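You operate a simulated robot arm through the tools that you are given. There is no shell and no other tool. Be economical: measure what you need, move in short steps, check, and stop when the job is done.

The job below is to be done with a simulated robot arm. You get a single attempt, and the scene is never put back.

## Task
Put things in order on the worktop beside the fridge. At the end: one of the jam jars from the worktop beside the fridge is on the pink coaster; the open silver tin stands where the orange beaker stood; the blue baking cup is on the teal coaster; the orange beaker stands where the blue baking cup stood; whatever was shut is shut again. Leave all else as you found it, and nothing knocked over.

It is judged by the outcome, as a careful person would: the job done as asked, and still so three seconds after it is handed in. It fails if anything else is knocked over, pushed out of place, dropped, spilled or broken.

## Robot
A 7-joint arm with a two-finger parallel gripper, fixed in place. Base frame: the origin is at the foot of the arm, x ahead of it, y to its left, z up; the work surface is at about z = 0.9. Readings come in m, degrees, newtons and seconds.
With the tool pointing down near the work surface it reaches from about 0.3 to 0.68 m from the base axis. Its first joint turns from -66.0 to 66.0 degrees. Payload 1.57 kg.
The tool frame sits at the grasp point between the pads (the TCP): z along the fingers, y along the line on which they close. The tips reach 0.03 m beyond it. Largest opening 0.11 m; finger width 0.024, thickness 0.012; the body of the gripper, 0.048 by 0.112 m, starts 0.078 m behind the TCP.
Orientation is that of the tool frame in the base frame, as [roll, pitch, yaw] about the fixed x, y, z axes, in that order (R = Rz(yaw) Ry(pitch) Rx(roll)). With the fingers straight down and closing along the base's y, the tool's x points along the base's -x, its y along +y and its z along -z.

## Interface
- The arm moves only by the tool send_rows. Its argument "series" is one flat list of numbers, 7 for each row, row after row: the turn, a rotation vector about the tool's x, y, z in degrees, then the shift along the tool's x, y, z in m, then the finger opening in m, from 0 to 0.11. In form: [ax, ay, az, tx, ty, tz, claw, ax, ay, az, tx, ty, tz, claw, ...]. A call has 1 to 8 rows; each row is the pose to reach, as a shift and turn from the pose commanded when the call began, along the tool's axes at that moment. Rows are played at 5 a second. More than 0.05 m and 8.6 degrees between two rows, or a gripper value outside its range, and nothing of the call is played. A pose out of reach is approached as far as the arm can. The call stops where the force on the tool passes 40 N (or 10 N more than at its start, if that is more) or the arm is blocked; 0.2 s more then pass. The fingers move at their own pace (about 0.108 m/s each) and stop on an object; they squeeze with about 25 N. The grip force told is the motor's: it shows also when the fingers shut on nothing. Time passes only in rows, and 0.2 s behind the last, so rows that repeat a pose let the fingers close. The reply holds the time, the measured pose of the TCP, the force on the tool along the base axes, the opening and the grip force, in the units named above and with some noise, and new pictures: "pictures" is both (left out), scene, wrist or none.
- Cameras (640 x 400 px; columns grow to the right, rows downward): "scene" is fixed at [0.1614, -0.3897, 1.3947]; the picture's right is [0.81, -0.59, 0.00], its down [-0.38, -0.51, -0.77] and it looks along [0.46, 0.62, -0.64] (base axes); focal length 214 px, centre (320, 200). "wrist" rides on the gripper at [0.07, 0.016, -0.141] in the tool frame; the picture's right is [-0.23, 0.97, 0.00], its down [-0.85, -0.20, -0.48] and it looks along [-0.47, -0.11, 0.88] (tool axes); focal length 222 px, centre (320, 200). There is no depth. A picture from a camera that has moved, and an enlarged one, comes with that camera's place and axes in the base frame and with its lens.
- zoom(camera, box): a new picture of the part [left, top, right, bottom] of that camera's present view, enlarged. The clock stands still meanwhile.
- job_done(): hands the job in; it is judged then, once.

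Go step by step. Nothing tells you positions but the pictures and the camera data: compare them with the known pose of the tool, close in by small moves and look again before you grip or let go. The budget is 120 turns and 200 pictures, counting those below and the enlarged ones. Unless the task says otherwise, let go and move clear before handing in, and close with one line.

The tools are called after "Request:" as name(argument=value, ...) on one line, values as JSON. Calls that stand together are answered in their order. send_rows: Moves the arm, as the interface text tells. Its arguments: {"type":"object","properties":{"series":{"type":"array","items":{"type":"number"}},"pictures":{"type":"string","enum":["both","scene","wrist","none"]}},"required":["series"]} The other tools are called the same way: zoom (camera, box) takes an enlarged picture of a part of a camera's view; job_done () hands the job in.

At the start:

```text
time_s: 0.0
eef_pos: [0.4795, 0.0629, 1.1743]
tcp_rot: [180.0, 0.1, -180.0]
force: [0.1, -0.1, -0.9]
gripper_width: 0.1101
grip_force: 0.1
```

scene: 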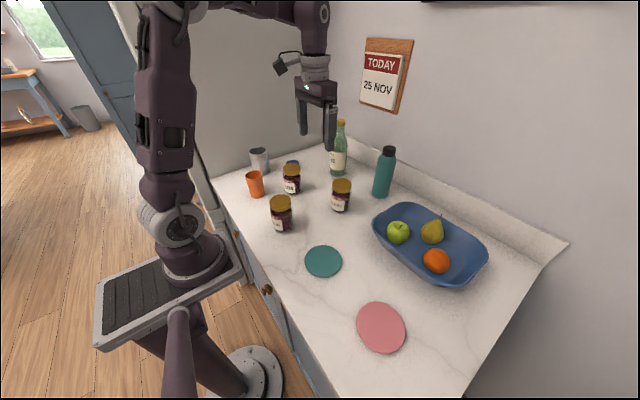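
wrist: 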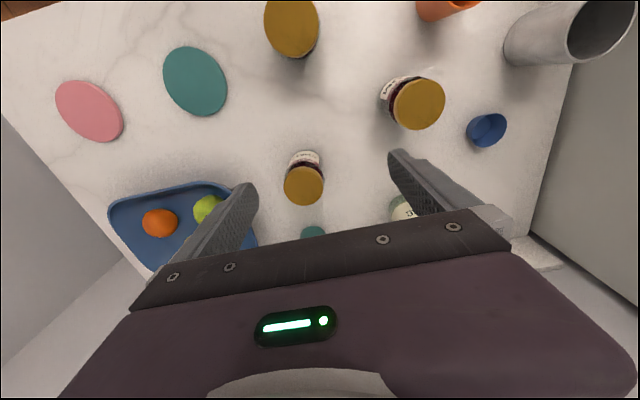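

I see three jam jars, the beaker, the tin, the baking cup, and the coasters (teal near (0.37,-0.12), pink near (0.37,-0.32)). I'll look closer before moving.

Request:
zoom(camera="scene", box=[220, 110, 420, 240])

Request:
zoom(camera="wrist", box=[360, 0, 640, 180])

Request:
zoom(camera="scene", box=[220, 220, 480, 390])

```text
3.08 times, centred on (320, 175) of scene
camera zoom: at [0.1614, -0.3897, 1.3947], right [0.81, -0.59, 0.0], down [-0.38, -0.51, -0.77], along [0.46, 0.62, -0.64], focal length 660 px, centre (320, 277)
```

zoom: 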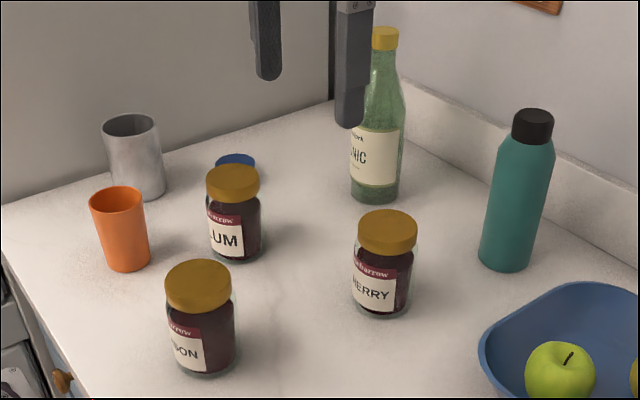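

```text
2.22 times, centred on (500, 90) of wrist
camera zoom: at [0.4084, 0.0792, 1.315], right [0.23, 0.97, 0.0], down [0.85, -0.2, 0.48], along [0.47, -0.11, -0.88], focal length 494 px, centre (-80, 444)
```

zoom: 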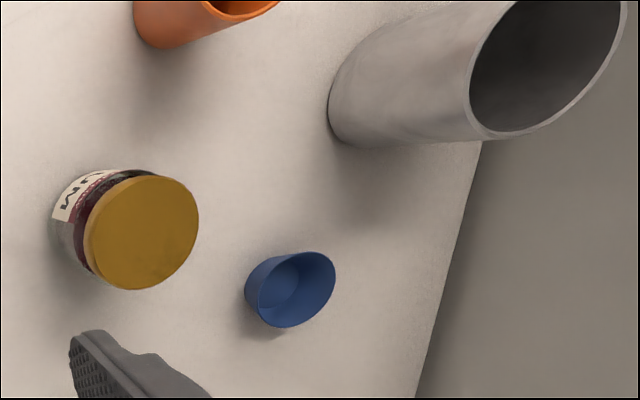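

```text
2.35 times, centred on (350, 305) of scene
camera zoom: at [0.1614, -0.3897, 1.3947], right [0.81, -0.59, 0.0], down [-0.38, -0.51, -0.77], along [0.46, 0.62, -0.64], focal length 505 px, centre (249, -47)
```

zoom: 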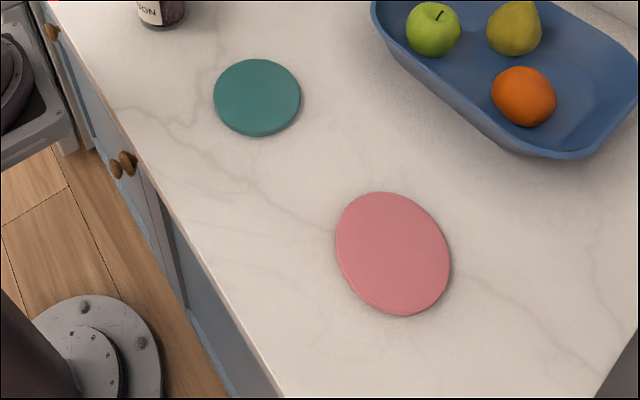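

The damson jar stands at about (0.352, 0.059), lid top near z=0.99. I move above it first and look.

Request:
send_rows(series=[0, 0, 0, 0.04, -0.001, 0.02, 0.11, 0, 0, 0, 0.08, -0.002, 0.04, 0.11, 0, 0, 0, 0.115, -0.004, 0.06, 0.11, 0, 0, 0, 0.1275, -0.004, 0.08, 0.11, 0, 0, 0, 0.1275, -0.004, 0.08, 0.11])

```text
time_s: 1.2
eef_pos: [0.3511, 0.0589, 1.093]
tcp_rot: [-180.0, 0.0, 179.9]
force: [0.2, 0.2, -0.1]
gripper_width: 0.11
grip_force: 0.1
camera wrist: at [0.2813, 0.0762, 1.2336], right [0.23, 0.97, 0.0], down [0.85, -0.2, 0.48], along [0.47, -0.11, -0.88], focal length 222 px, centre (320, 200)
```

scene: 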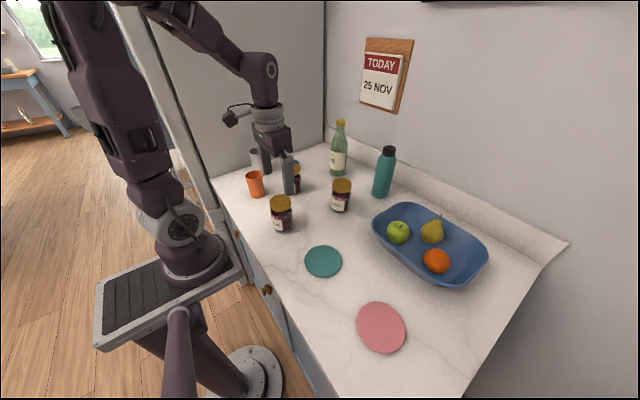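
wrist: 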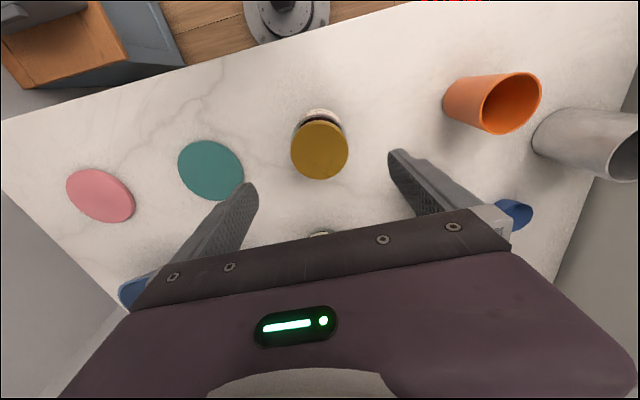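

The jar is centred under the gripper at (0.350, 0.060). I descend and grip it.

Request:
send_rows(series=[0, 0, 0, 0.001, 0.001, 0.04, 0.11, 0, 0, 0, 0.001, 0.001, 0.08, 0.11, 0, 0, 0, 0.001, 0.001, 0.12, 0.11, 0, 0, 0, 0.001, 0.001, 0.148, 0.11, 0, 0, 0, 0.001, 0.001, 0.148, 0.11, 0, 0, 0, 0.001, 0.001, 0.148, 0.05, 0, 0, 0, 0.001, 0.001, 0.148, 0.04, 0, 0, 0, 0.001, 0.001, 0.148, 0.04])

```text
time_s: 3.0
eef_pos: [0.351, 0.0583, 0.9458]
tcp_rot: [180.0, 0.0, 180.0]
force: [0.2, 0.2, -0.7]
gripper_width: 0.0675
grip_force: 24.5
camera wrist: at [0.2797, 0.0758, 1.087], right [0.23, 0.97, 0.0], down [0.85, -0.2, 0.48], along [0.47, -0.11, -0.88], focal length 222 px, centre (320, 200)
```

scene: 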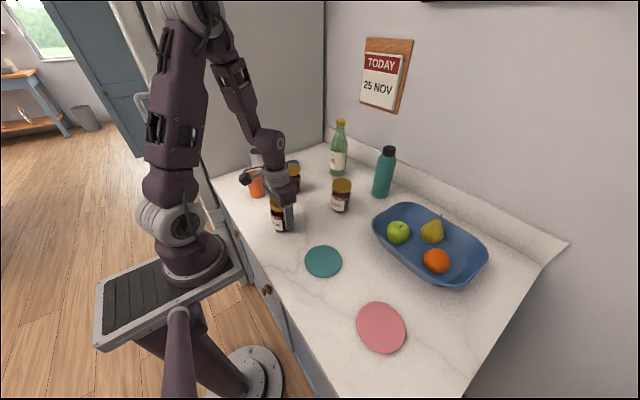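
wrist: 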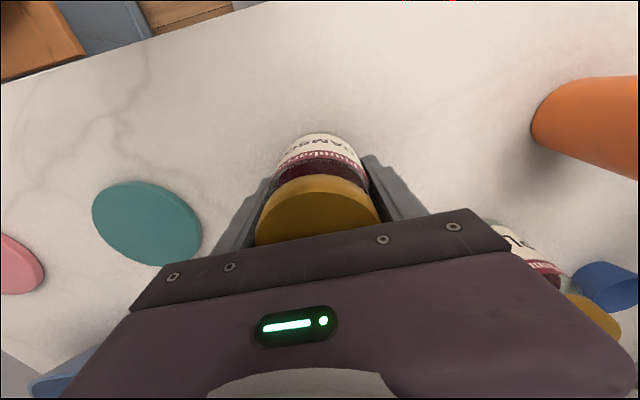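

The jar is held (6.75 cm). I lift it and start carrying it toward the pink coaster.

Request:
send_rows(series=[0, 0, 0, 0, 0, -0.04, 0.04, 0, 0, 0, 0, 0, -0.08, 0.04, 0, 0, 0, -0.003, -0.045, -0.08, 0.04, 0, 0, 0, -0.006, -0.09, -0.08, 0.04, 0, 0, 0, -0.009, -0.135, -0.08, 0.04, 0, 0, 0, -0.012, -0.18, -0.08, 0.04, 0, 0, 0, -0.015, -0.225, -0.08, 0.04, 0, 0, 0, -0.018, -0.27, -0.08, 0.04])

```text
time_s: 4.8
eef_pos: [0.3675, -0.2111, 1.0262]
tcp_rot: [180.0, 0.0, -179.8]
force: [0.5, -0.6, -5.3]
gripper_width: 0.0678
grip_force: 24.9
camera wrist: at [0.2971, -0.1936, 1.1671], right [0.23, 0.97, 0.0], down [0.86, -0.2, 0.48], along [0.47, -0.11, -0.88], focal length 222 px, centre (320, 200)
```

scene: 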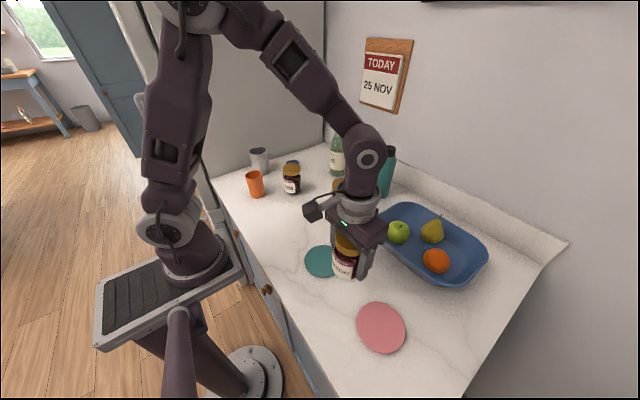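
wrist: 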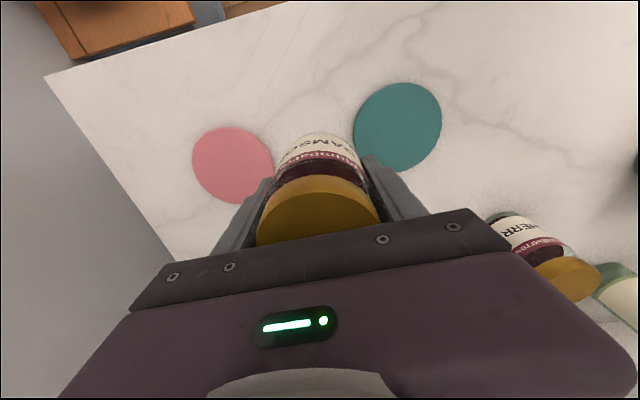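

Both cameras put the pink coaster at about (0.367, -0.320). I go above it and lower most of the way.

Request:
send_rows(series=[0, 0, 0, 0, -0.045, 0, 0.04, 0, 0, 0, 0, -0.09, 0, 0.04, 0, 0, 0, 0, -0.109, 0.02, 0.04, 0, 0, 0, 0, -0.109, 0.05, 0.04, 0, 0, 0, 0, -0.109, 0.06, 0.04, 0, 0, 0, 0, -0.109, 0.06, 0.04])

Request:
zoom(camera="scene", box=[300, 230, 460, 370])

```text
time_s: 6.2
eef_pos: [0.3697, -0.3197, 0.9669]
tcp_rot: [179.9, 0.1, 180.0]
force: [-0.1, -0.2, -4.7]
gripper_width: 0.0676
grip_force: 24.9
camera wrist: at [0.2981, -0.3034, 1.1073], right [0.23, 0.97, 0.0], down [0.86, -0.2, 0.48], along [0.47, -0.11, -0.88], focal length 222 px, centre (320, 200)
```

scene: 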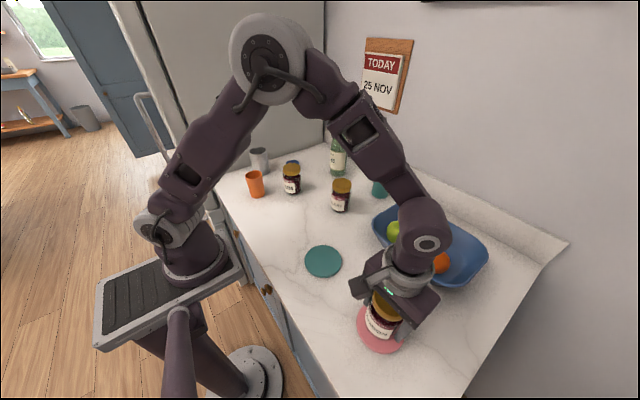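
wrist: 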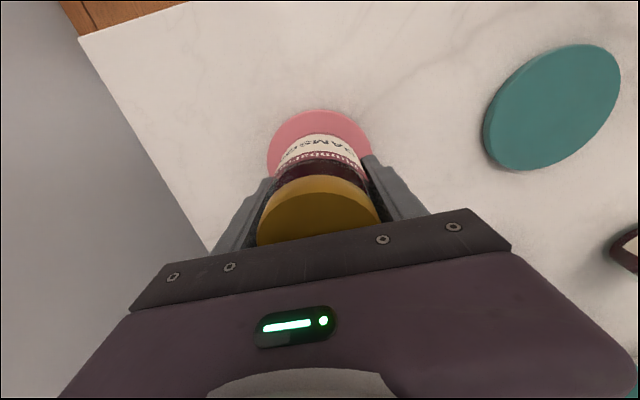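

```text
2.86 times, centred on (380, 300) of scene
camera zoom: at [0.1615, -0.3898, 1.3947], right [0.81, -0.59, 0.0], down [-0.38, -0.51, -0.77], along [0.46, 0.62, -0.64], focal length 613 px, centre (149, -86)
```

zoom: 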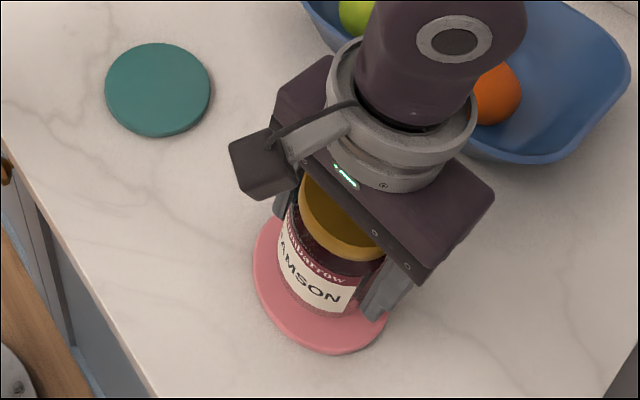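

The jar hangs over the coaster. I lower gently until the force changes.

Request:
send_rows(series=[0, 0, 0, 0.002, 0, 0.007, 0.04, 0, 0, 0, 0.002, 0, 0.011, 0.04, 0, 0, 0, 0.002, 0, 0.013, 0.04, 0, 0, 0, 0.002, 0, 0.013, 0.04], pictures="wrist")

Request:
zoom(camera="scene", box=[340, 280, 420, 350])

```text
time_s: 7.2
eef_pos: [0.3675, -0.3201, 0.955]
tcp_rot: [-179.8, 0.1, 180.0]
force: [2.5, -1.4, 14.8]
gripper_width: 0.0675
grip_force: 24.7
camera wrist: at [0.2959, -0.3029, 1.0946], right [0.23, 0.97, 0.0], down [0.85, -0.2, 0.48], along [0.47, -0.11, -0.88], focal length 222 px, centre (320, 200)
```

wrist: 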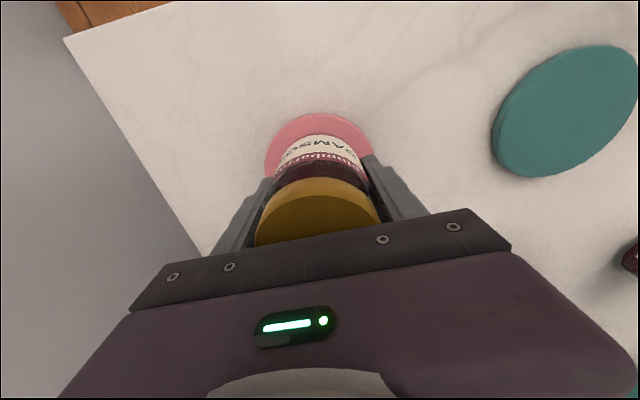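

```text
5.71 times, centred on (380, 315) of scene
camera zoom: at [0.1613, -0.3896, 1.3948], right [0.81, -0.59, 0.0], down [-0.38, -0.51, -0.77], along [0.46, 0.62, -0.64], focal length 1226 px, centre (-23, -457)
```

zoom: 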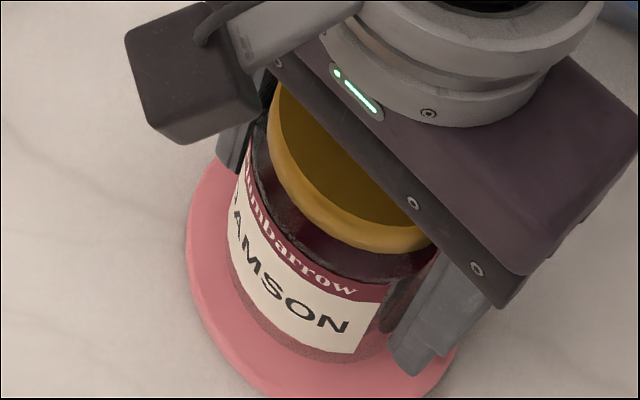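

The jar rests on the coaster (upward force). I open and rise.

Request:
send_rows(series=[0, 0, 0, 0, 0, -0.001, 0.09, 0, 0, 0, 0, 0, -0.001, 0.1, 0, 0, 0, 0, 0, -0.001, 0.1, 0, 0, 0, 0, 0, -0.04, 0.1, 0, 0, 0, 0, 0, -0.08, 0.1, 0, 0, 0, 0, 0, -0.12, 0.1, 0, 0, 0, 0, 0, -0.15, 0.1])

```text
time_s: 8.8
eef_pos: [0.367, -0.3211, 1.1037]
tcp_rot: [180.0, 0.0, -179.9]
force: [0.3, 0.9, -0.3]
gripper_width: 0.1
grip_force: 0.0
camera wrist: at [0.2968, -0.3035, 1.2444], right [0.23, 0.97, 0.0], down [0.86, -0.2, 0.48], along [0.47, -0.11, -0.88], focal length 222 px, centre (320, 200)
```

scene: 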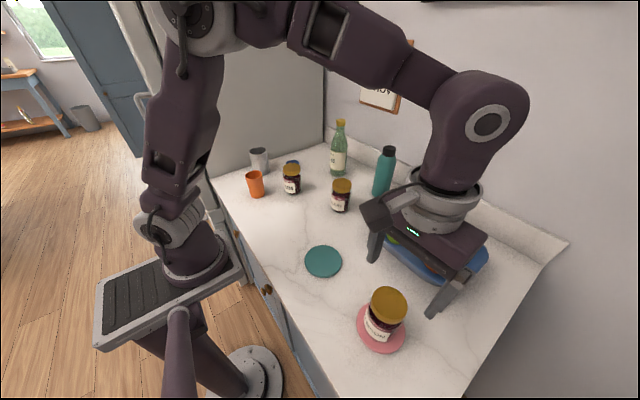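
wrist: 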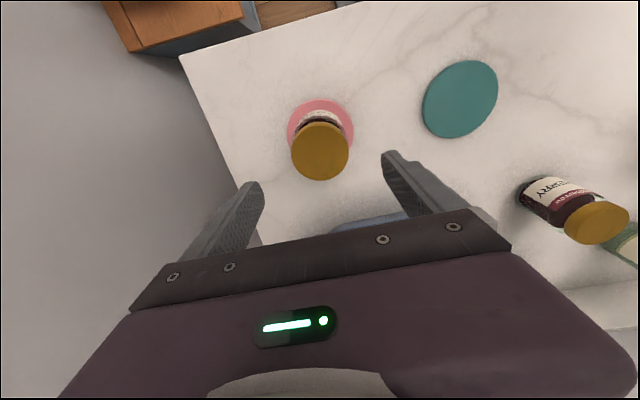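

The jar stands on the pink coaster. Now I travel at a safe height toward the blue cup near (0.55, 0.334).

Request:
send_rows(series=[0, 0, 0, -0.0, 0.043, -0.02, 0.11, 0, 0, 0, 0, 0.087, -0.03, 0.11, 0, 0, 0, 0, 0.131, -0.03, 0.11, 0, 0, 0, -0.01, 0.175, -0.03, 0.11, 0, 0, 0, -0.02, 0.219, -0.03, 0.11, 0, 0, 0, -0.035, 0.262, -0.03, 0.11, 0, 0, 0, -0.05, 0.306, -0.03, 0.11, 0, 0, 0, -0.065, 0.35, -0.03, 0.11], pictures="none")

Request:
send_rows(series=[0, 0, 0, -0.02, 0.043, 0, 0.11, 0, 0, 0, -0.04, 0.085, 0, 0.11, 0, 0, 0, -0.06, 0.125, 0, 0.11, 0, 0, 0, -0.075, 0.165, 0, 0.11, 0, 0, 0, -0.09, 0.205, 0, 0.11, 0, 0, 0, -0.1, 0.245, 0, 0.11, 0, 0, 0, -0.11, 0.275, 0, 0.11, 0, 0, 0, -0.11, 0.275, 0, 0.11])

```text
time_s: 10.6
eef_pos: [0.4334, 0.0303, 1.1329]
tcp_rot: [180.0, 0.0, 180.0]
force: [0.5, -0.4, 0.7]
gripper_width: 0.1098
grip_force: 0.1
```

```text
time_s: 12.4
eef_pos: [0.5415, 0.3058, 1.1337]
tcp_rot: [-179.9, -0.1, 180.0]
force: [0.3, -0.4, 0.5]
gripper_width: 0.1099
grip_force: 0.2
camera wrist: at [0.4716, 0.3231, 1.2732], right [0.23, 0.97, 0.0], down [0.86, -0.2, 0.48], along [0.46, -0.11, -0.88], focal length 222 px, centre (320, 200)
```

scene: 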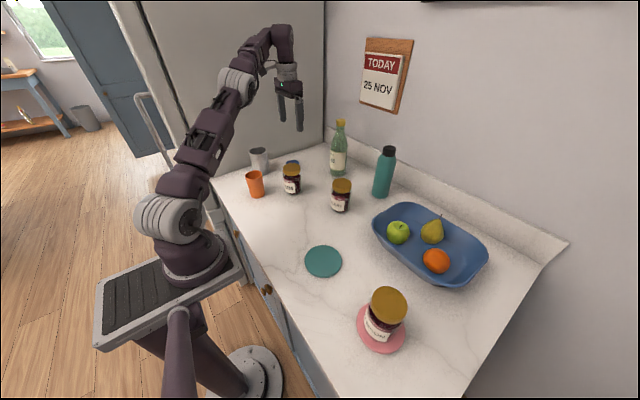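
wrist: 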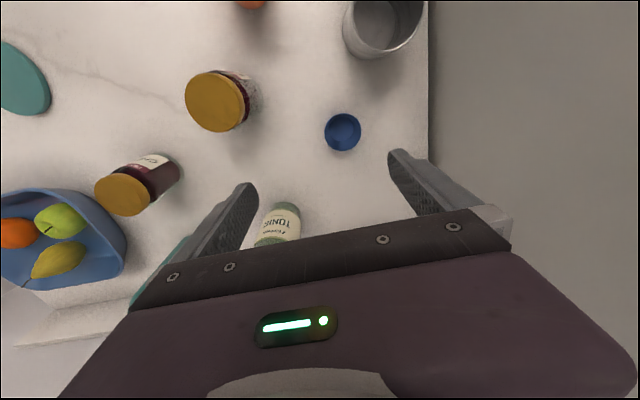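

Request:
zoom(camera="wrist", box=[300, 90, 400, 170])

Request:
zoom(camera="wrist", box=[200, 0, 480, 120])

Request:
zoom(camera="scene", box=[230, 130, 330, 210])

```text
5.00 times, centred on (350, 130) of wrist
camera zoom: at [0.4716, 0.3231, 1.2732], right [0.23, 0.97, 0.0], down [0.86, -0.2, 0.48], along [0.46, -0.11, -0.88], focal length 1111 px, centre (170, 550)
```

zoom: 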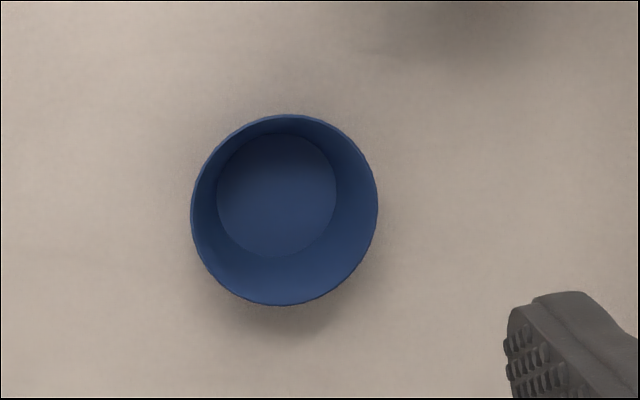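

```text
2.29 times, centred on (340, 60) of wrist
camera zoom: at [0.4716, 0.3231, 1.2732], right [0.23, 0.97, 0.0], down [0.86, -0.2, 0.48], along [0.46, -0.11, -0.88], focal length 508 px, centre (274, 520)
```

zoom: 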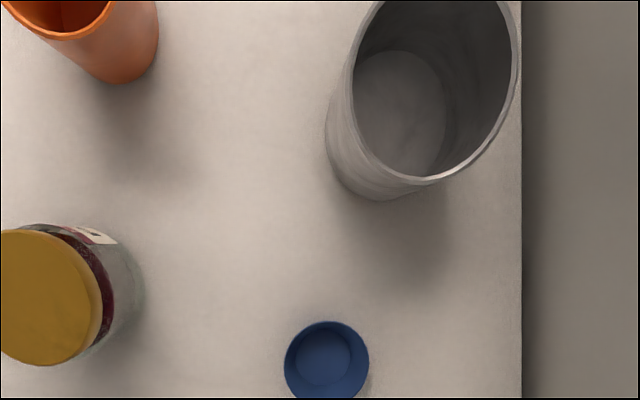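

```text
5.00 times, centred on (280, 170) of scene
camera zoom: at [0.1614, -0.3897, 1.3947], right [0.81, -0.59, 0.0], down [-0.38, -0.51, -0.77], along [0.46, 0.62, -0.64], focal length 1072 px, centre (520, 350)
```

zoom: 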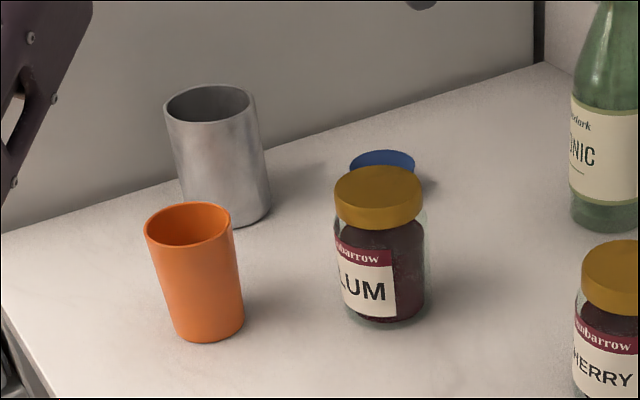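

The cup centre is about (0.547, 0.339), rim about z=0.927, 57 mm wide. I go down above it and check.

Request:
send_rows(series=[0, 0, 0, -0.006, 0.032, 0.03, 0.11, 0, 0, 0, -0.006, 0.032, 0.07, 0.11, 0, 0, 0, -0.006, 0.032, 0.11, 0.1, 0, 0, 0, -0.006, 0.032, 0.133, 0.1, 0, 0, 0, -0.006, 0.032, 0.133, 0.1])

```text
time_s: 13.6
eef_pos: [0.5483, 0.3367, 1.0008]
tcp_rot: [-179.9, 0.0, -180.0]
force: [-0.3, 0.8, -0.1]
gripper_width: 0.0998
grip_force: 0.0
out of reach, approached as far as the arm can: row 1
camera wrist: at [0.4775, 0.3532, 1.1416], right [0.23, 0.97, 0.0], down [0.85, -0.2, 0.48], along [0.47, -0.11, -0.88], focal length 222 px, centre (320, 200)
```

scene: 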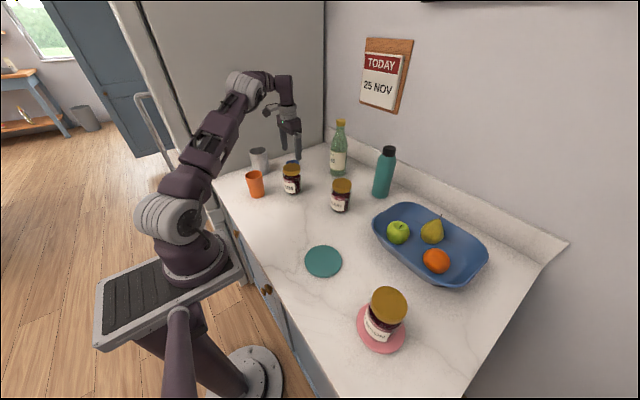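
wrist: 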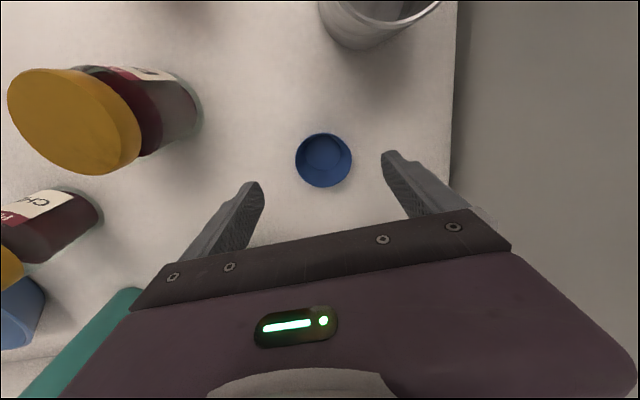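

The cup centre reads (0.5475, 0.340); I shift 3 mm, descend and grip.

Request:
send_rows(series=[0, 0, 0, 0.001, 0.003, 0.03, 0.1, 0, 0, 0, 0.001, 0.003, 0.055, 0.1, 0, 0, 0, 0.001, 0.003, 0.067, 0.1, 0, 0, 0, 0.001, 0.003, 0.067, 0.1, 0, 0, 0, 0.001, 0.003, 0.067, 0.07, 0, 0, 0, 0.001, 0.003, 0.067, 0.05, 0, 0, 0, 0.001, 0.003, 0.067, 0.045, 0, 0, 0, 0.001, 0.003, 0.067, 0.045])

```text
time_s: 15.4
eef_pos: [0.548, 0.3396, 0.9328]
tcp_rot: [180.0, -0.1, -179.9]
force: [-0.6, -0.2, -0.8]
gripper_width: 0.0548
grip_force: 24.8
camera wrist: at [0.4765, 0.3566, 1.0745], right [0.23, 0.97, 0.0], down [0.85, -0.2, 0.48], along [0.47, -0.11, -0.88], focal length 222 px, centre (320, 200)
```

scene: 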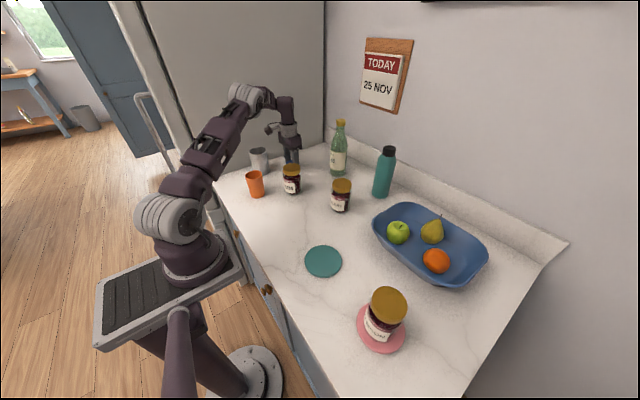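
wrist: 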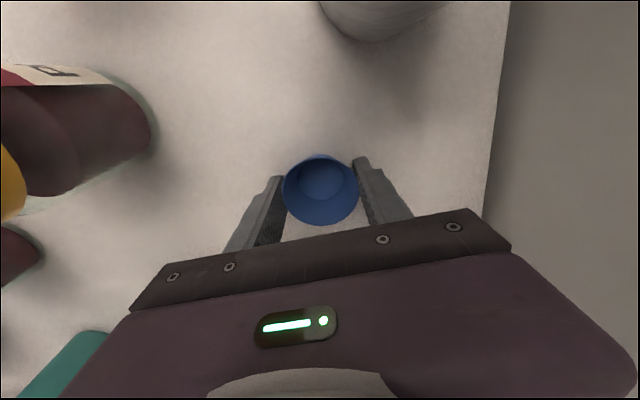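

The cup is held; its spot is recorded as (0.548, 0.340). I lift and carry it toward the teal coaster.

Request:
send_rows(series=[0, 0, 0, 0, 0, -0.03, 0.045, 0, 0, 0, 0, 0, -0.07, 0.045, 0, 0, 0, 0, -0.02, -0.11, 0.045, 0, 0, 0, 0.015, -0.043, -0.15, 0.045, 0, 0, 0, 0.03, -0.085, -0.165, 0.045, 0, 0, 0, 0.045, -0.13, -0.165, 0.045, 0, 0, 0, 0.06, -0.175, -0.165, 0.045, 0, 0, 0, 0.075, -0.22, -0.165, 0.045], pictures="wrist")

Request:
send_rows(series=[0, 0, 0, 0.02, -0.045, 0, 0.045, 0, 0, 0, 0.04, -0.09, 0, 0.045, 0, 0, 0, 0.06, -0.135, 0, 0.045, 0, 0, 0, 0.08, -0.18, 0, 0.045, 0, 0, 0, 0.1, -0.22, 0.02, 0.045, 0, 0, 0, 0.1065, -0.239, 0.06, 0.045, 0, 0, 0, 0.1065, -0.239, 0.1, 0.045, 0, 0, 0, 0.1065, -0.239, 0.1, 0.045])

```text
time_s: 17.2
eef_pos: [0.4704, 0.1216, 1.094]
tcp_rot: [-179.8, 0.0, 179.9]
force: [0.9, -0.7, -0.6]
gripper_width: 0.0548
grip_force: 24.9
camera wrist: at [0.3999, 0.1381, 1.2352], right [0.23, 0.97, 0.0], down [0.86, -0.2, 0.48], along [0.47, -0.11, -0.88], focal length 222 px, centre (320, 200)
```

wrist: 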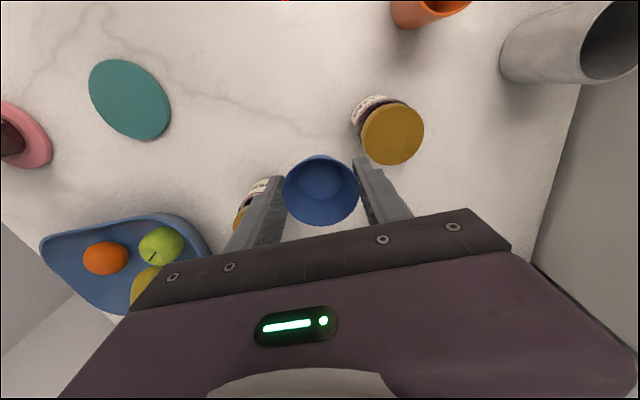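

```text
time_s: 19.0
eef_pos: [0.3648, -0.1194, 0.9998]
tcp_rot: [-180.0, 0.0, -180.0]
force: [1.2, 0.4, -0.4]
gripper_width: 0.0548
grip_force: 25.1
camera wrist: at [0.2946, -0.1027, 1.1403], right [0.23, 0.97, 0.0], down [0.85, -0.2, 0.48], along [0.47, -0.11, -0.88], focal length 222 px, centre (320, 200)
```

scene: 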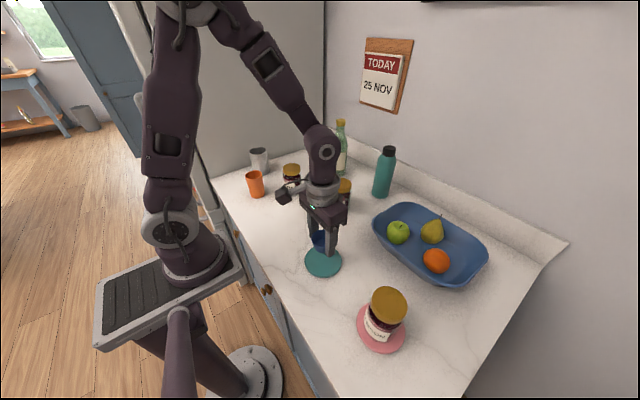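
wrist: 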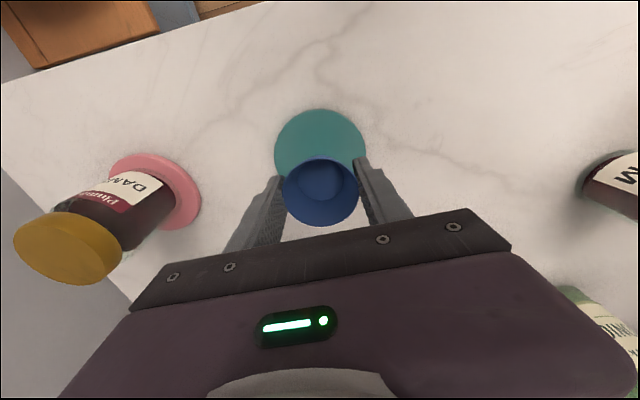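

The cup is centred over the teal coaster at (0.3665, -0.119). I lower carefully.

Request:
send_rows(series=[0, 0, 0, -0.001, 0, 0.03, 0.045, 0, 0, 0, -0.001, 0, 0.048, 0.045, 0, 0, 0, -0.001, 0, 0.054, 0.045, 0, 0, 0, -0.001, 0, 0.056, 0.045, 0, 0, 0, -0.001, 0, 0.056, 0.045], pictures="wrist")

Request:
zoom(camera="scene", box=[280, 220, 360, 280])

```text
time_s: 20.2
eef_pos: [0.366, -0.1187, 0.9431]
tcp_rot: [179.9, 0.0, -180.0]
force: [0.9, 0.3, 3.8]
gripper_width: 0.0549
grip_force: 24.4
camera wrist: at [0.295, -0.1025, 1.084], right [0.23, 0.97, 0.0], down [0.85, -0.2, 0.48], along [0.47, -0.11, -0.88], focal length 222 px, centre (320, 200)
```

wrist: 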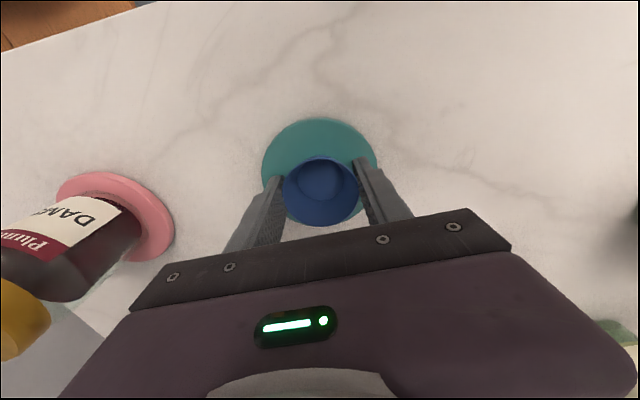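

```text
6.67 times, centred on (320, 250) of scene
camera zoom: at [0.1614, -0.3897, 1.3947], right [0.81, -0.59, 0.0], down [-0.38, -0.51, -0.77], along [0.46, 0.62, -0.64], focal length 1430 px, centre (320, -133)
```

zoom: 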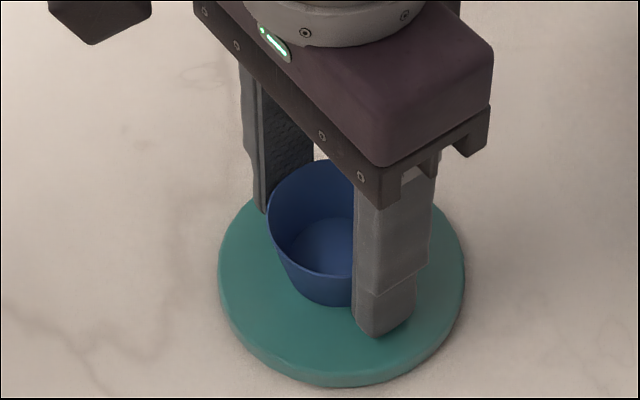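

Light contact is felt; I release and rise.

Request:
send_rows(series=[0, 0, 0, 0, 0, 0, 0.06, 0, 0, 0, 0, 0, 0, 0.075, 0, 0, 0, 0, 0, 0, 0.085, 0, 0, 0, 0, 0, -0.03, 0.085, 0, 0, 0, 0, 0, -0.07, 0.085, 0, 0, 0, 0, 0, -0.11, 0.09, 0, 0, 0, 0, 0, -0.15, 0.1, 0, 0, 0, 0, 0, -0.15, 0.1])

```text
time_s: 22.0
eef_pos: [0.3675, -0.1175, 1.0935]
tcp_rot: [180.0, 0.0, -179.9]
force: [-0.4, 0.3, -0.3]
gripper_width: 0.1001
grip_force: 0.1
camera wrist: at [0.2966, -0.0996, 1.2348], right [0.23, 0.97, 0.0], down [0.85, -0.2, 0.48], along [0.47, -0.11, -0.88], focal length 222 px, centre (320, 200)
```

scene: 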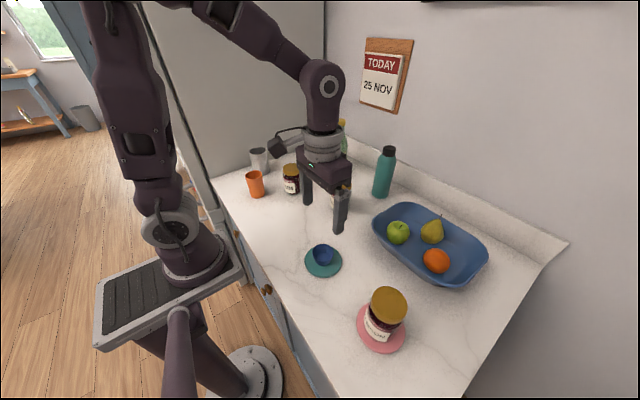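
wrist: 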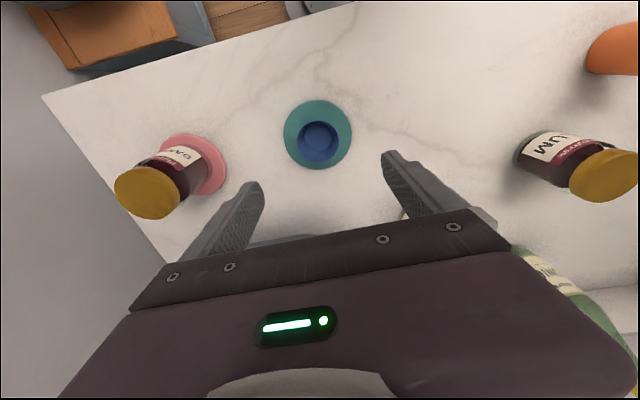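

The cup sits on the teal coaster. The beaker is at about (0.348, 0.249), rim z about 0.987; I go above it.

Request:
send_rows(series=[0, 0, 0, 0.002, 0.046, -0.01, 0.11, 0, 0, 0, 0.004, 0.092, -0.02, 0.11, 0, 0, 0, 0.006, 0.138, -0.02, 0.11, 0, 0, 0, 0.008, 0.184, -0.02, 0.11, 0, 0, 0, 0.01, 0.23, -0.02, 0.11, 0, 0, 0, 0.013, 0.276, -0.02, 0.11, 0, 0, 0, 0.016, 0.322, -0.02, 0.11, 0, 0, 0, 0.0195, 0.3665, -0.02, 0.11], pictures="none")

Request:
send_rows(series=[0, 0, 0, 0, 0, 0, 0.11])

Request:
zoom(camera="wrist", box=[260, 70, 500, 220])

```text
time_s: 23.8
eef_pos: [0.349, 0.2478, 1.1115]
tcp_rot: [-179.9, 0.0, -179.9]
force: [-0.4, 0.2, -0.7]
gripper_width: 0.1099
grip_force: 0.0
```

```text
time_s: 24.2
eef_pos: [0.3492, 0.2479, 1.112]
tcp_rot: [-180.0, 0.0, 180.0]
force: [-0.1, 0.0, -0.3]
gripper_width: 0.1103
grip_force: 0.1
camera wrist: at [0.2782, 0.2645, 1.2533], right [0.23, 0.97, 0.0], down [0.85, -0.2, 0.48], along [0.47, -0.11, -0.88], focal length 222 px, centre (320, 200)
```

scene: 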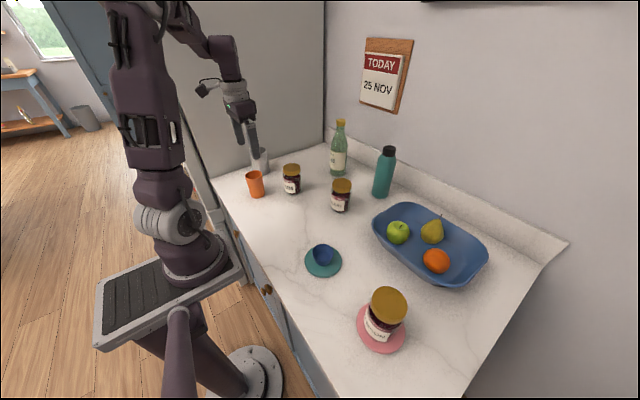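
wrist: 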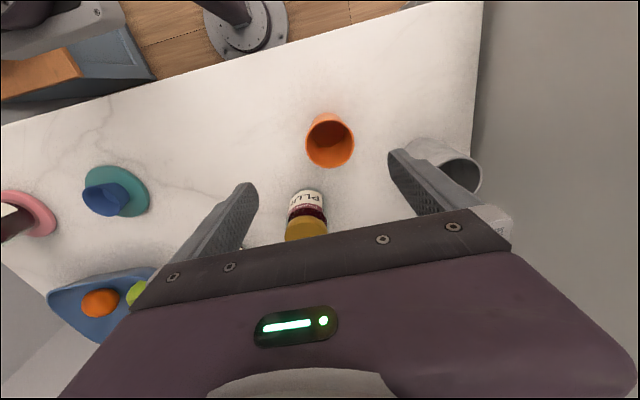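

```text
2.67 times, centred on (380, 145) of wrist
camera zoom: at [0.2782, 0.2645, 1.2533], right [0.23, 0.97, 0.0], down [0.85, -0.2, 0.48], along [0.47, -0.11, -0.88], focal length 592 px, centre (160, 347)
```

zoom: 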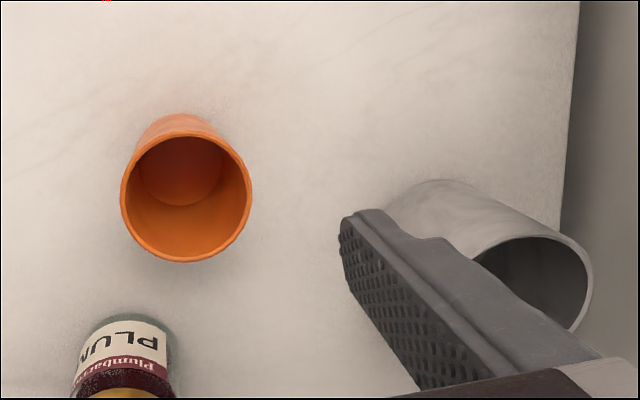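

Wrist view puts the beaker at about (0.351, 0.257). I adjust and go down to just above its rim to check.

Request:
send_rows(series=[0, 0, 0, -0.002, 0.009, 0.04, 0.11, 0, 0, 0, -0.002, 0.009, 0.08, 0.11, 0, 0, 0, -0.002, 0.009, 0.08, 0.11], pictures="wrist")

Request:
zoom(camera="scene", box=[220, 120, 320, 210])

```text
time_s: 25.0
eef_pos: [0.3501, 0.2581, 1.0311]
tcp_rot: [-180.0, 0.1, 180.0]
force: [0.6, -0.1, 0.1]
gripper_width: 0.1101
grip_force: 0.2
camera wrist: at [0.278, 0.2747, 1.1727], right [0.23, 0.97, 0.0], down [0.85, -0.2, 0.48], along [0.47, -0.11, -0.88], focal length 222 px, centre (320, 200)
```

wrist: 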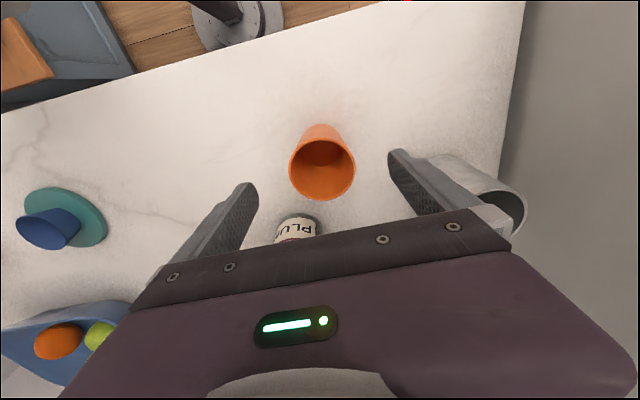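

```text
4.44 times, centred on (270, 165) of scene
camera zoom: at [0.1614, -0.3897, 1.3947], right [0.81, -0.59, 0.0], down [-0.38, -0.51, -0.77], along [0.46, 0.62, -0.64], focal length 953 px, centre (542, 356)
```

zoom: 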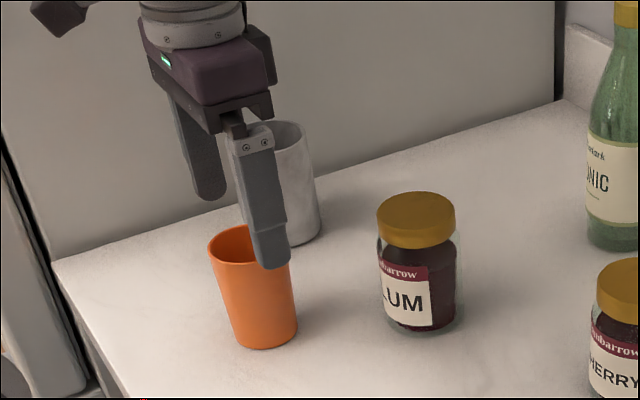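

The beaker is at about (0.349, 0.260), well between the fingers. I descend and grip near the rim.

Request:
send_rows(series=[0, 0, 0, 0.001, 0.002, 0.03, 0.11, 0, 0, 0, 0.001, 0.002, 0.061, 0.11, 0, 0, 0, 0.001, 0.002, 0.061, 0.11, 0, 0, 0, 0.001, 0.002, 0.061, 0.08, 0, 0, 0, 0.001, 0.002, 0.061, 0.06, 0, 0, 0, 0.001, 0.002, 0.061, 0.05, 0, 0, 0, 0.001, 0.002, 0.061, 0.045])

Request:
zoom(camera="scene", box=[220, 120, 320, 210])

```text
time_s: 26.6
eef_pos: [0.3477, 0.2582, 0.972]
tcp_rot: [180.0, -0.1, -180.0]
force: [0.5, 0.0, 0.7]
gripper_width: 0.0583
grip_force: 24.6
camera wrist: at [0.2759, 0.2761, 1.113], right [0.23, 0.97, 0.0], down [0.85, -0.2, 0.48], along [0.47, -0.11, -0.88], focal length 222 px, centre (320, 200)
```

scene: 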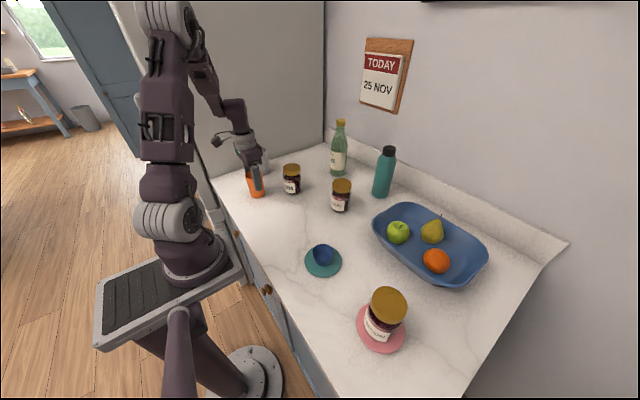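
wrist: 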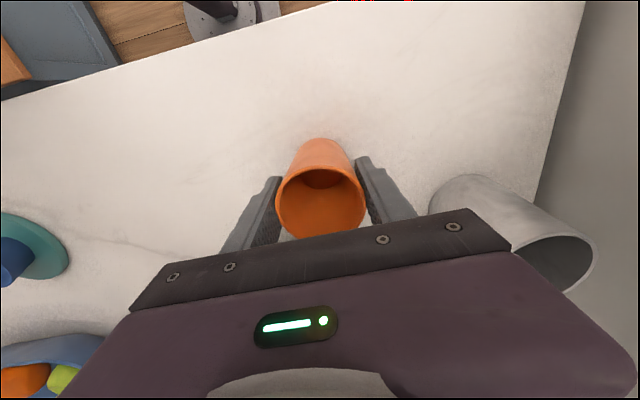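

```text
4.44 times, centred on (270, 165) of scene
camera zoom: at [0.1614, -0.3897, 1.3947], right [0.81, -0.59, 0.0], down [-0.38, -0.51, -0.77], along [0.46, 0.62, -0.64], focal length 953 px, centre (542, 356)
```

zoom: 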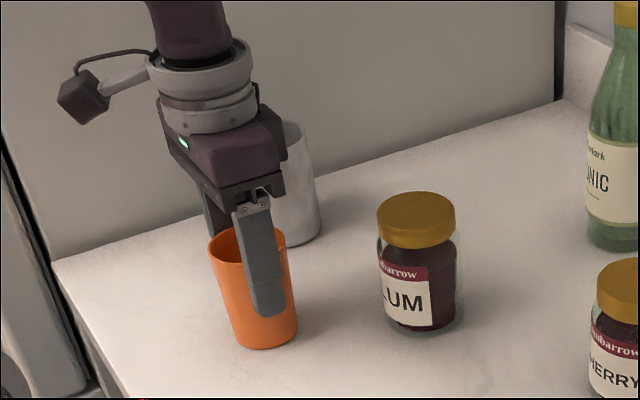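

The beaker is gripped at (0.348, 0.259); that is its spot. I lift it clear and carry it between jar and tin to the cup's old spot.

Request:
send_rows(series=[0, 0, 0, 0, 0, -0.04, 0.045, 0, 0, 0, 0, 0, -0.08, 0.045, 0, 0, 0, 0, 0, -0.116, 0.045, 0, 0, 0, -0.042, 0.017, -0.116, 0.045, 0, 0, 0, -0.084, 0.034, -0.116, 0.045, 0, 0, 0, -0.126, 0.051, -0.113, 0.045, 0, 0, 0, -0.168, 0.068, -0.113, 0.045, 0, 0, 0, -0.2, 0.081, -0.106, 0.045])

```text
time_s: 28.4
eef_pos: [0.546, 0.3389, 1.0768]
tcp_rot: [-179.9, -0.1, -180.0]
force: [-0.6, 0.5, -1.5]
gripper_width: 0.0581
grip_force: 25.2
camera wrist: at [0.4759, 0.3572, 1.218], right [0.23, 0.97, 0.0], down [0.86, -0.2, 0.48], along [0.46, -0.11, -0.88], focal length 222 px, centre (320, 200)
```

scene: 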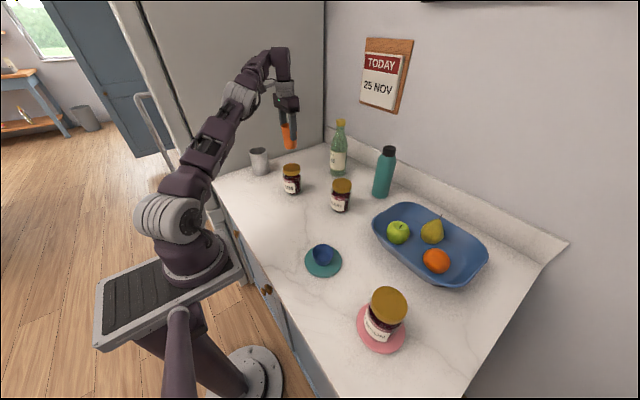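
wrist: 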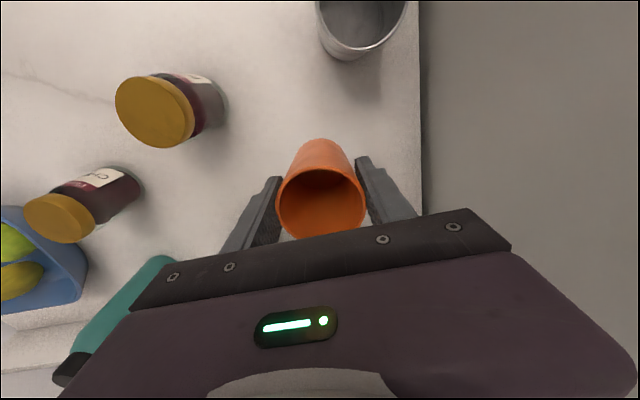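

Over the target (0.547, 0.339); I lower to just above contact.

Request:
send_rows(series=[0, 0, 0, -0.001, 0.001, 0.04, 0.045, 0, 0, 0, -0.001, 0.001, 0.08, 0.045, 0, 0, 0, -0.001, 0.001, 0.098, 0.045, 0, 0, 0, -0.001, 0.001, 0.103, 0.045, 0, 0, 0, -0.001, 0.001, 0.105, 0.045, 0, 0, 0, -0.001, 0.001, 0.105, 0.045], pictures="wrist")

Request:
zoom(camera="scene", box=[240, 110, 340, 200])

```text
time_s: 29.8
eef_pos: [0.5474, 0.3398, 0.9727]
tcp_rot: [-180.0, 0.0, -180.0]
force: [0.0, -0.1, -0.3]
gripper_width: 0.0581
grip_force: 24.5
camera wrist: at [0.4777, 0.3571, 1.1138], right [0.23, 0.97, 0.0], down [0.85, -0.2, 0.48], along [0.47, -0.11, -0.88], focal length 222 px, centre (320, 200)
```

wrist: 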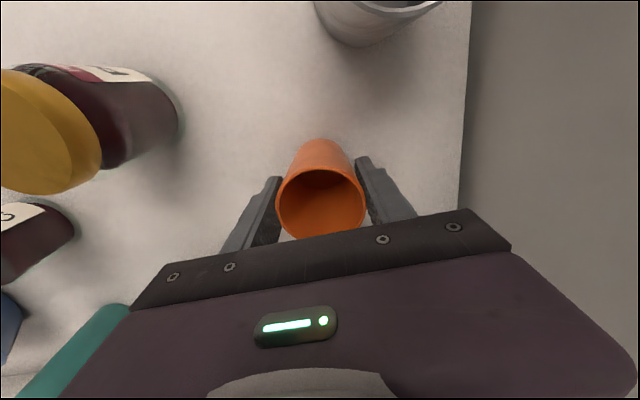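

```text
4.44 times, centred on (290, 155) of scene
camera zoom: at [0.1614, -0.3897, 1.3947], right [0.81, -0.59, 0.0], down [-0.38, -0.51, -0.77], along [0.46, 0.62, -0.64], focal length 953 px, centre (453, 400)
```

zoom: 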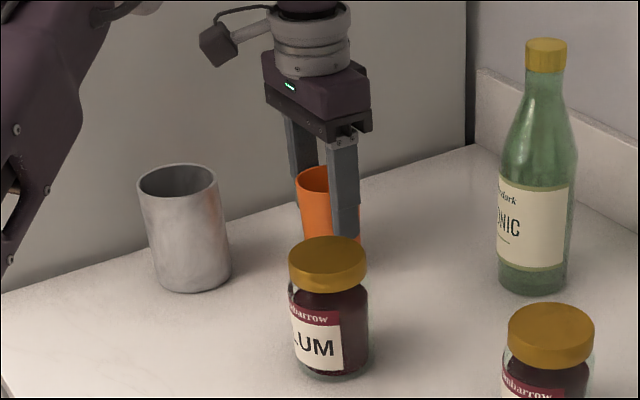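

No contact yet; I lower in millimetre steps until the force changes.

Request:
send_rows(series=[0, 0, 0, 0, 0, 0.001, 0.045, 0, 0, 0, 0, 0, 0.001, 0.045, 0, 0, 0, 0, 0, 0.002, 0.045, 0, 0, 0, 0, 0, 0.002, 0.045], pictures="none")

```text
time_s: 30.8
eef_pos: [0.5486, 0.3394, 0.9722]
tcp_rot: [179.9, 0.1, 180.0]
force: [-2.1, -1.7, 16.2]
gripper_width: 0.0584
grip_force: 24.7
```

Contact is made. I open evenly and rise straight up.

Request:
send_rows(series=[0, 0, 0, 0, 0, 0, 0.065, 0, 0, 0, 0, 0, 0, 0.08, 0, 0, 0, 0, 0, 0, 0.09, 0, 0, 0, 0, 0, -0.03, 0.09, 0, 0, 0, 0, 0, -0.07, 0.09, 0, 0, 0, 0, 0, -0.105, 0.09, 0, 0, 0, 0, -0.03, -0.13, 0.09])

```text
time_s: 32.4
eef_pos: [0.549, 0.3085, 1.0998]
tcp_rot: [-180.0, 0.0, -179.9]
force: [-0.5, -0.2, -0.5]
gripper_width: 0.0901
grip_force: 0.1
camera wrist: at [0.479, 0.3267, 1.2409], right [0.23, 0.97, 0.0], down [0.85, -0.2, 0.48], along [0.47, -0.11, -0.88], focal length 222 px, centre (320, 200)
```

scene: 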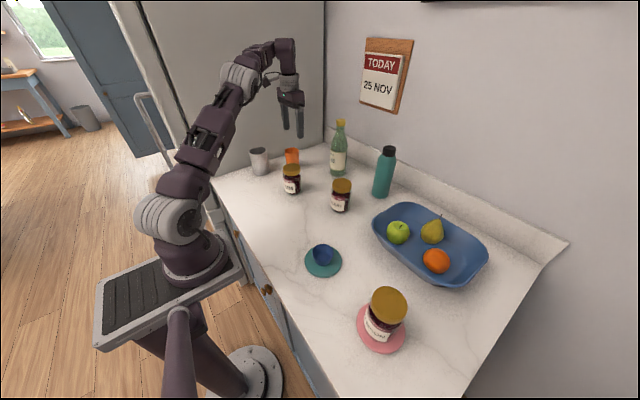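
wrist: 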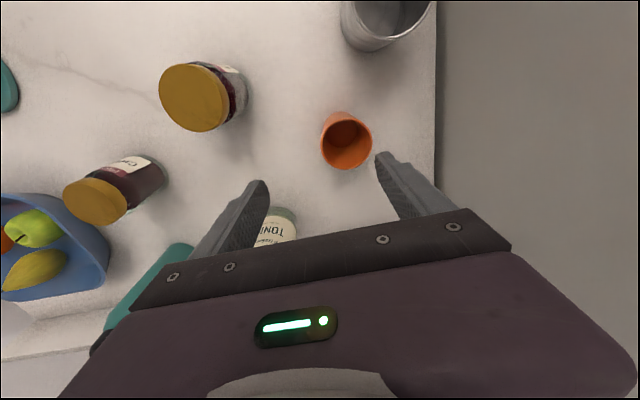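

The beaker stands in the cup's old spot. Next the tin near (0.4215, 0.408), close to the fridge wall, so I rotate the gripper 90° to close along x while moving beside it.

Request:
send_rows(series=[0, 0, -8.5, 0.016, 0, -0.005, 0.1, 0, 0, -17, 0.032, 0, -0.01, 0.11, 0, 0, -25.5, 0.048, 0, -0.015, 0.11, 0, 0, -34, 0.064, 0, -0.02, 0.11, 0, 0, -42.5, 0.08, 0, -0.025, 0.11, 0, 0, -51, 0.096, 0, -0.03, 0.11, 0, 0, -59.5, 0.112, 0, -0.03, 0.11, 0, 0, -68, 0.1275, 0, -0.03, 0.11], pictures="none")

Request:
send_rows(series=[0, 0, -8, 0, 0, 0, 0.11, 0, 0, -16, 0, 0, 0, 0.11, 0, 0, -22, 0, 0, 0, 0.11, 0, 0, -22, 0, 0, 0, 0.11])

```text
time_s: 34.2
eef_pos: [0.4195, 0.3103, 1.1298]
tcp_rot: [-180.0, 0.0, -111.8]
force: [0.9, -0.1, -0.6]
gripper_width: 0.1099
grip_force: 0.0
```

```text
time_s: 35.2
eef_pos: [0.4214, 0.3099, 1.1298]
tcp_rot: [-180.0, 0.0, -90.0]
force: [0.5, -0.8, -0.2]
gripper_width: 0.11
grip_force: 0.0
camera wrist: at [0.4037, 0.2416, 1.2708], right [-0.97, 0.23, 0.0], down [0.2, 0.86, 0.48], along [0.11, 0.47, -0.88], focal length 222 px, centre (320, 200)
```

scene: 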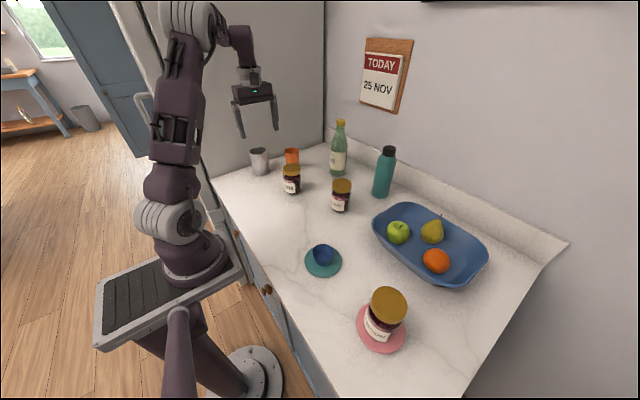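
wrist: 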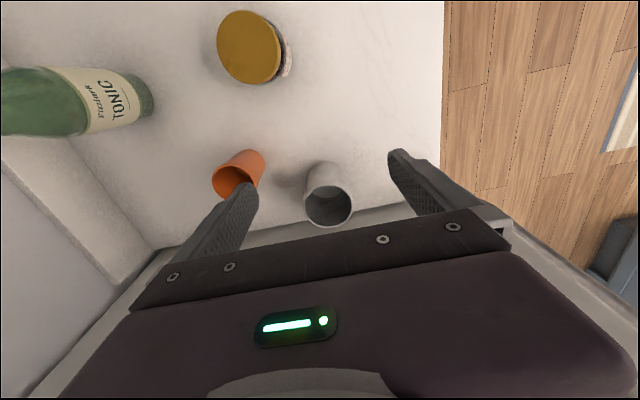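

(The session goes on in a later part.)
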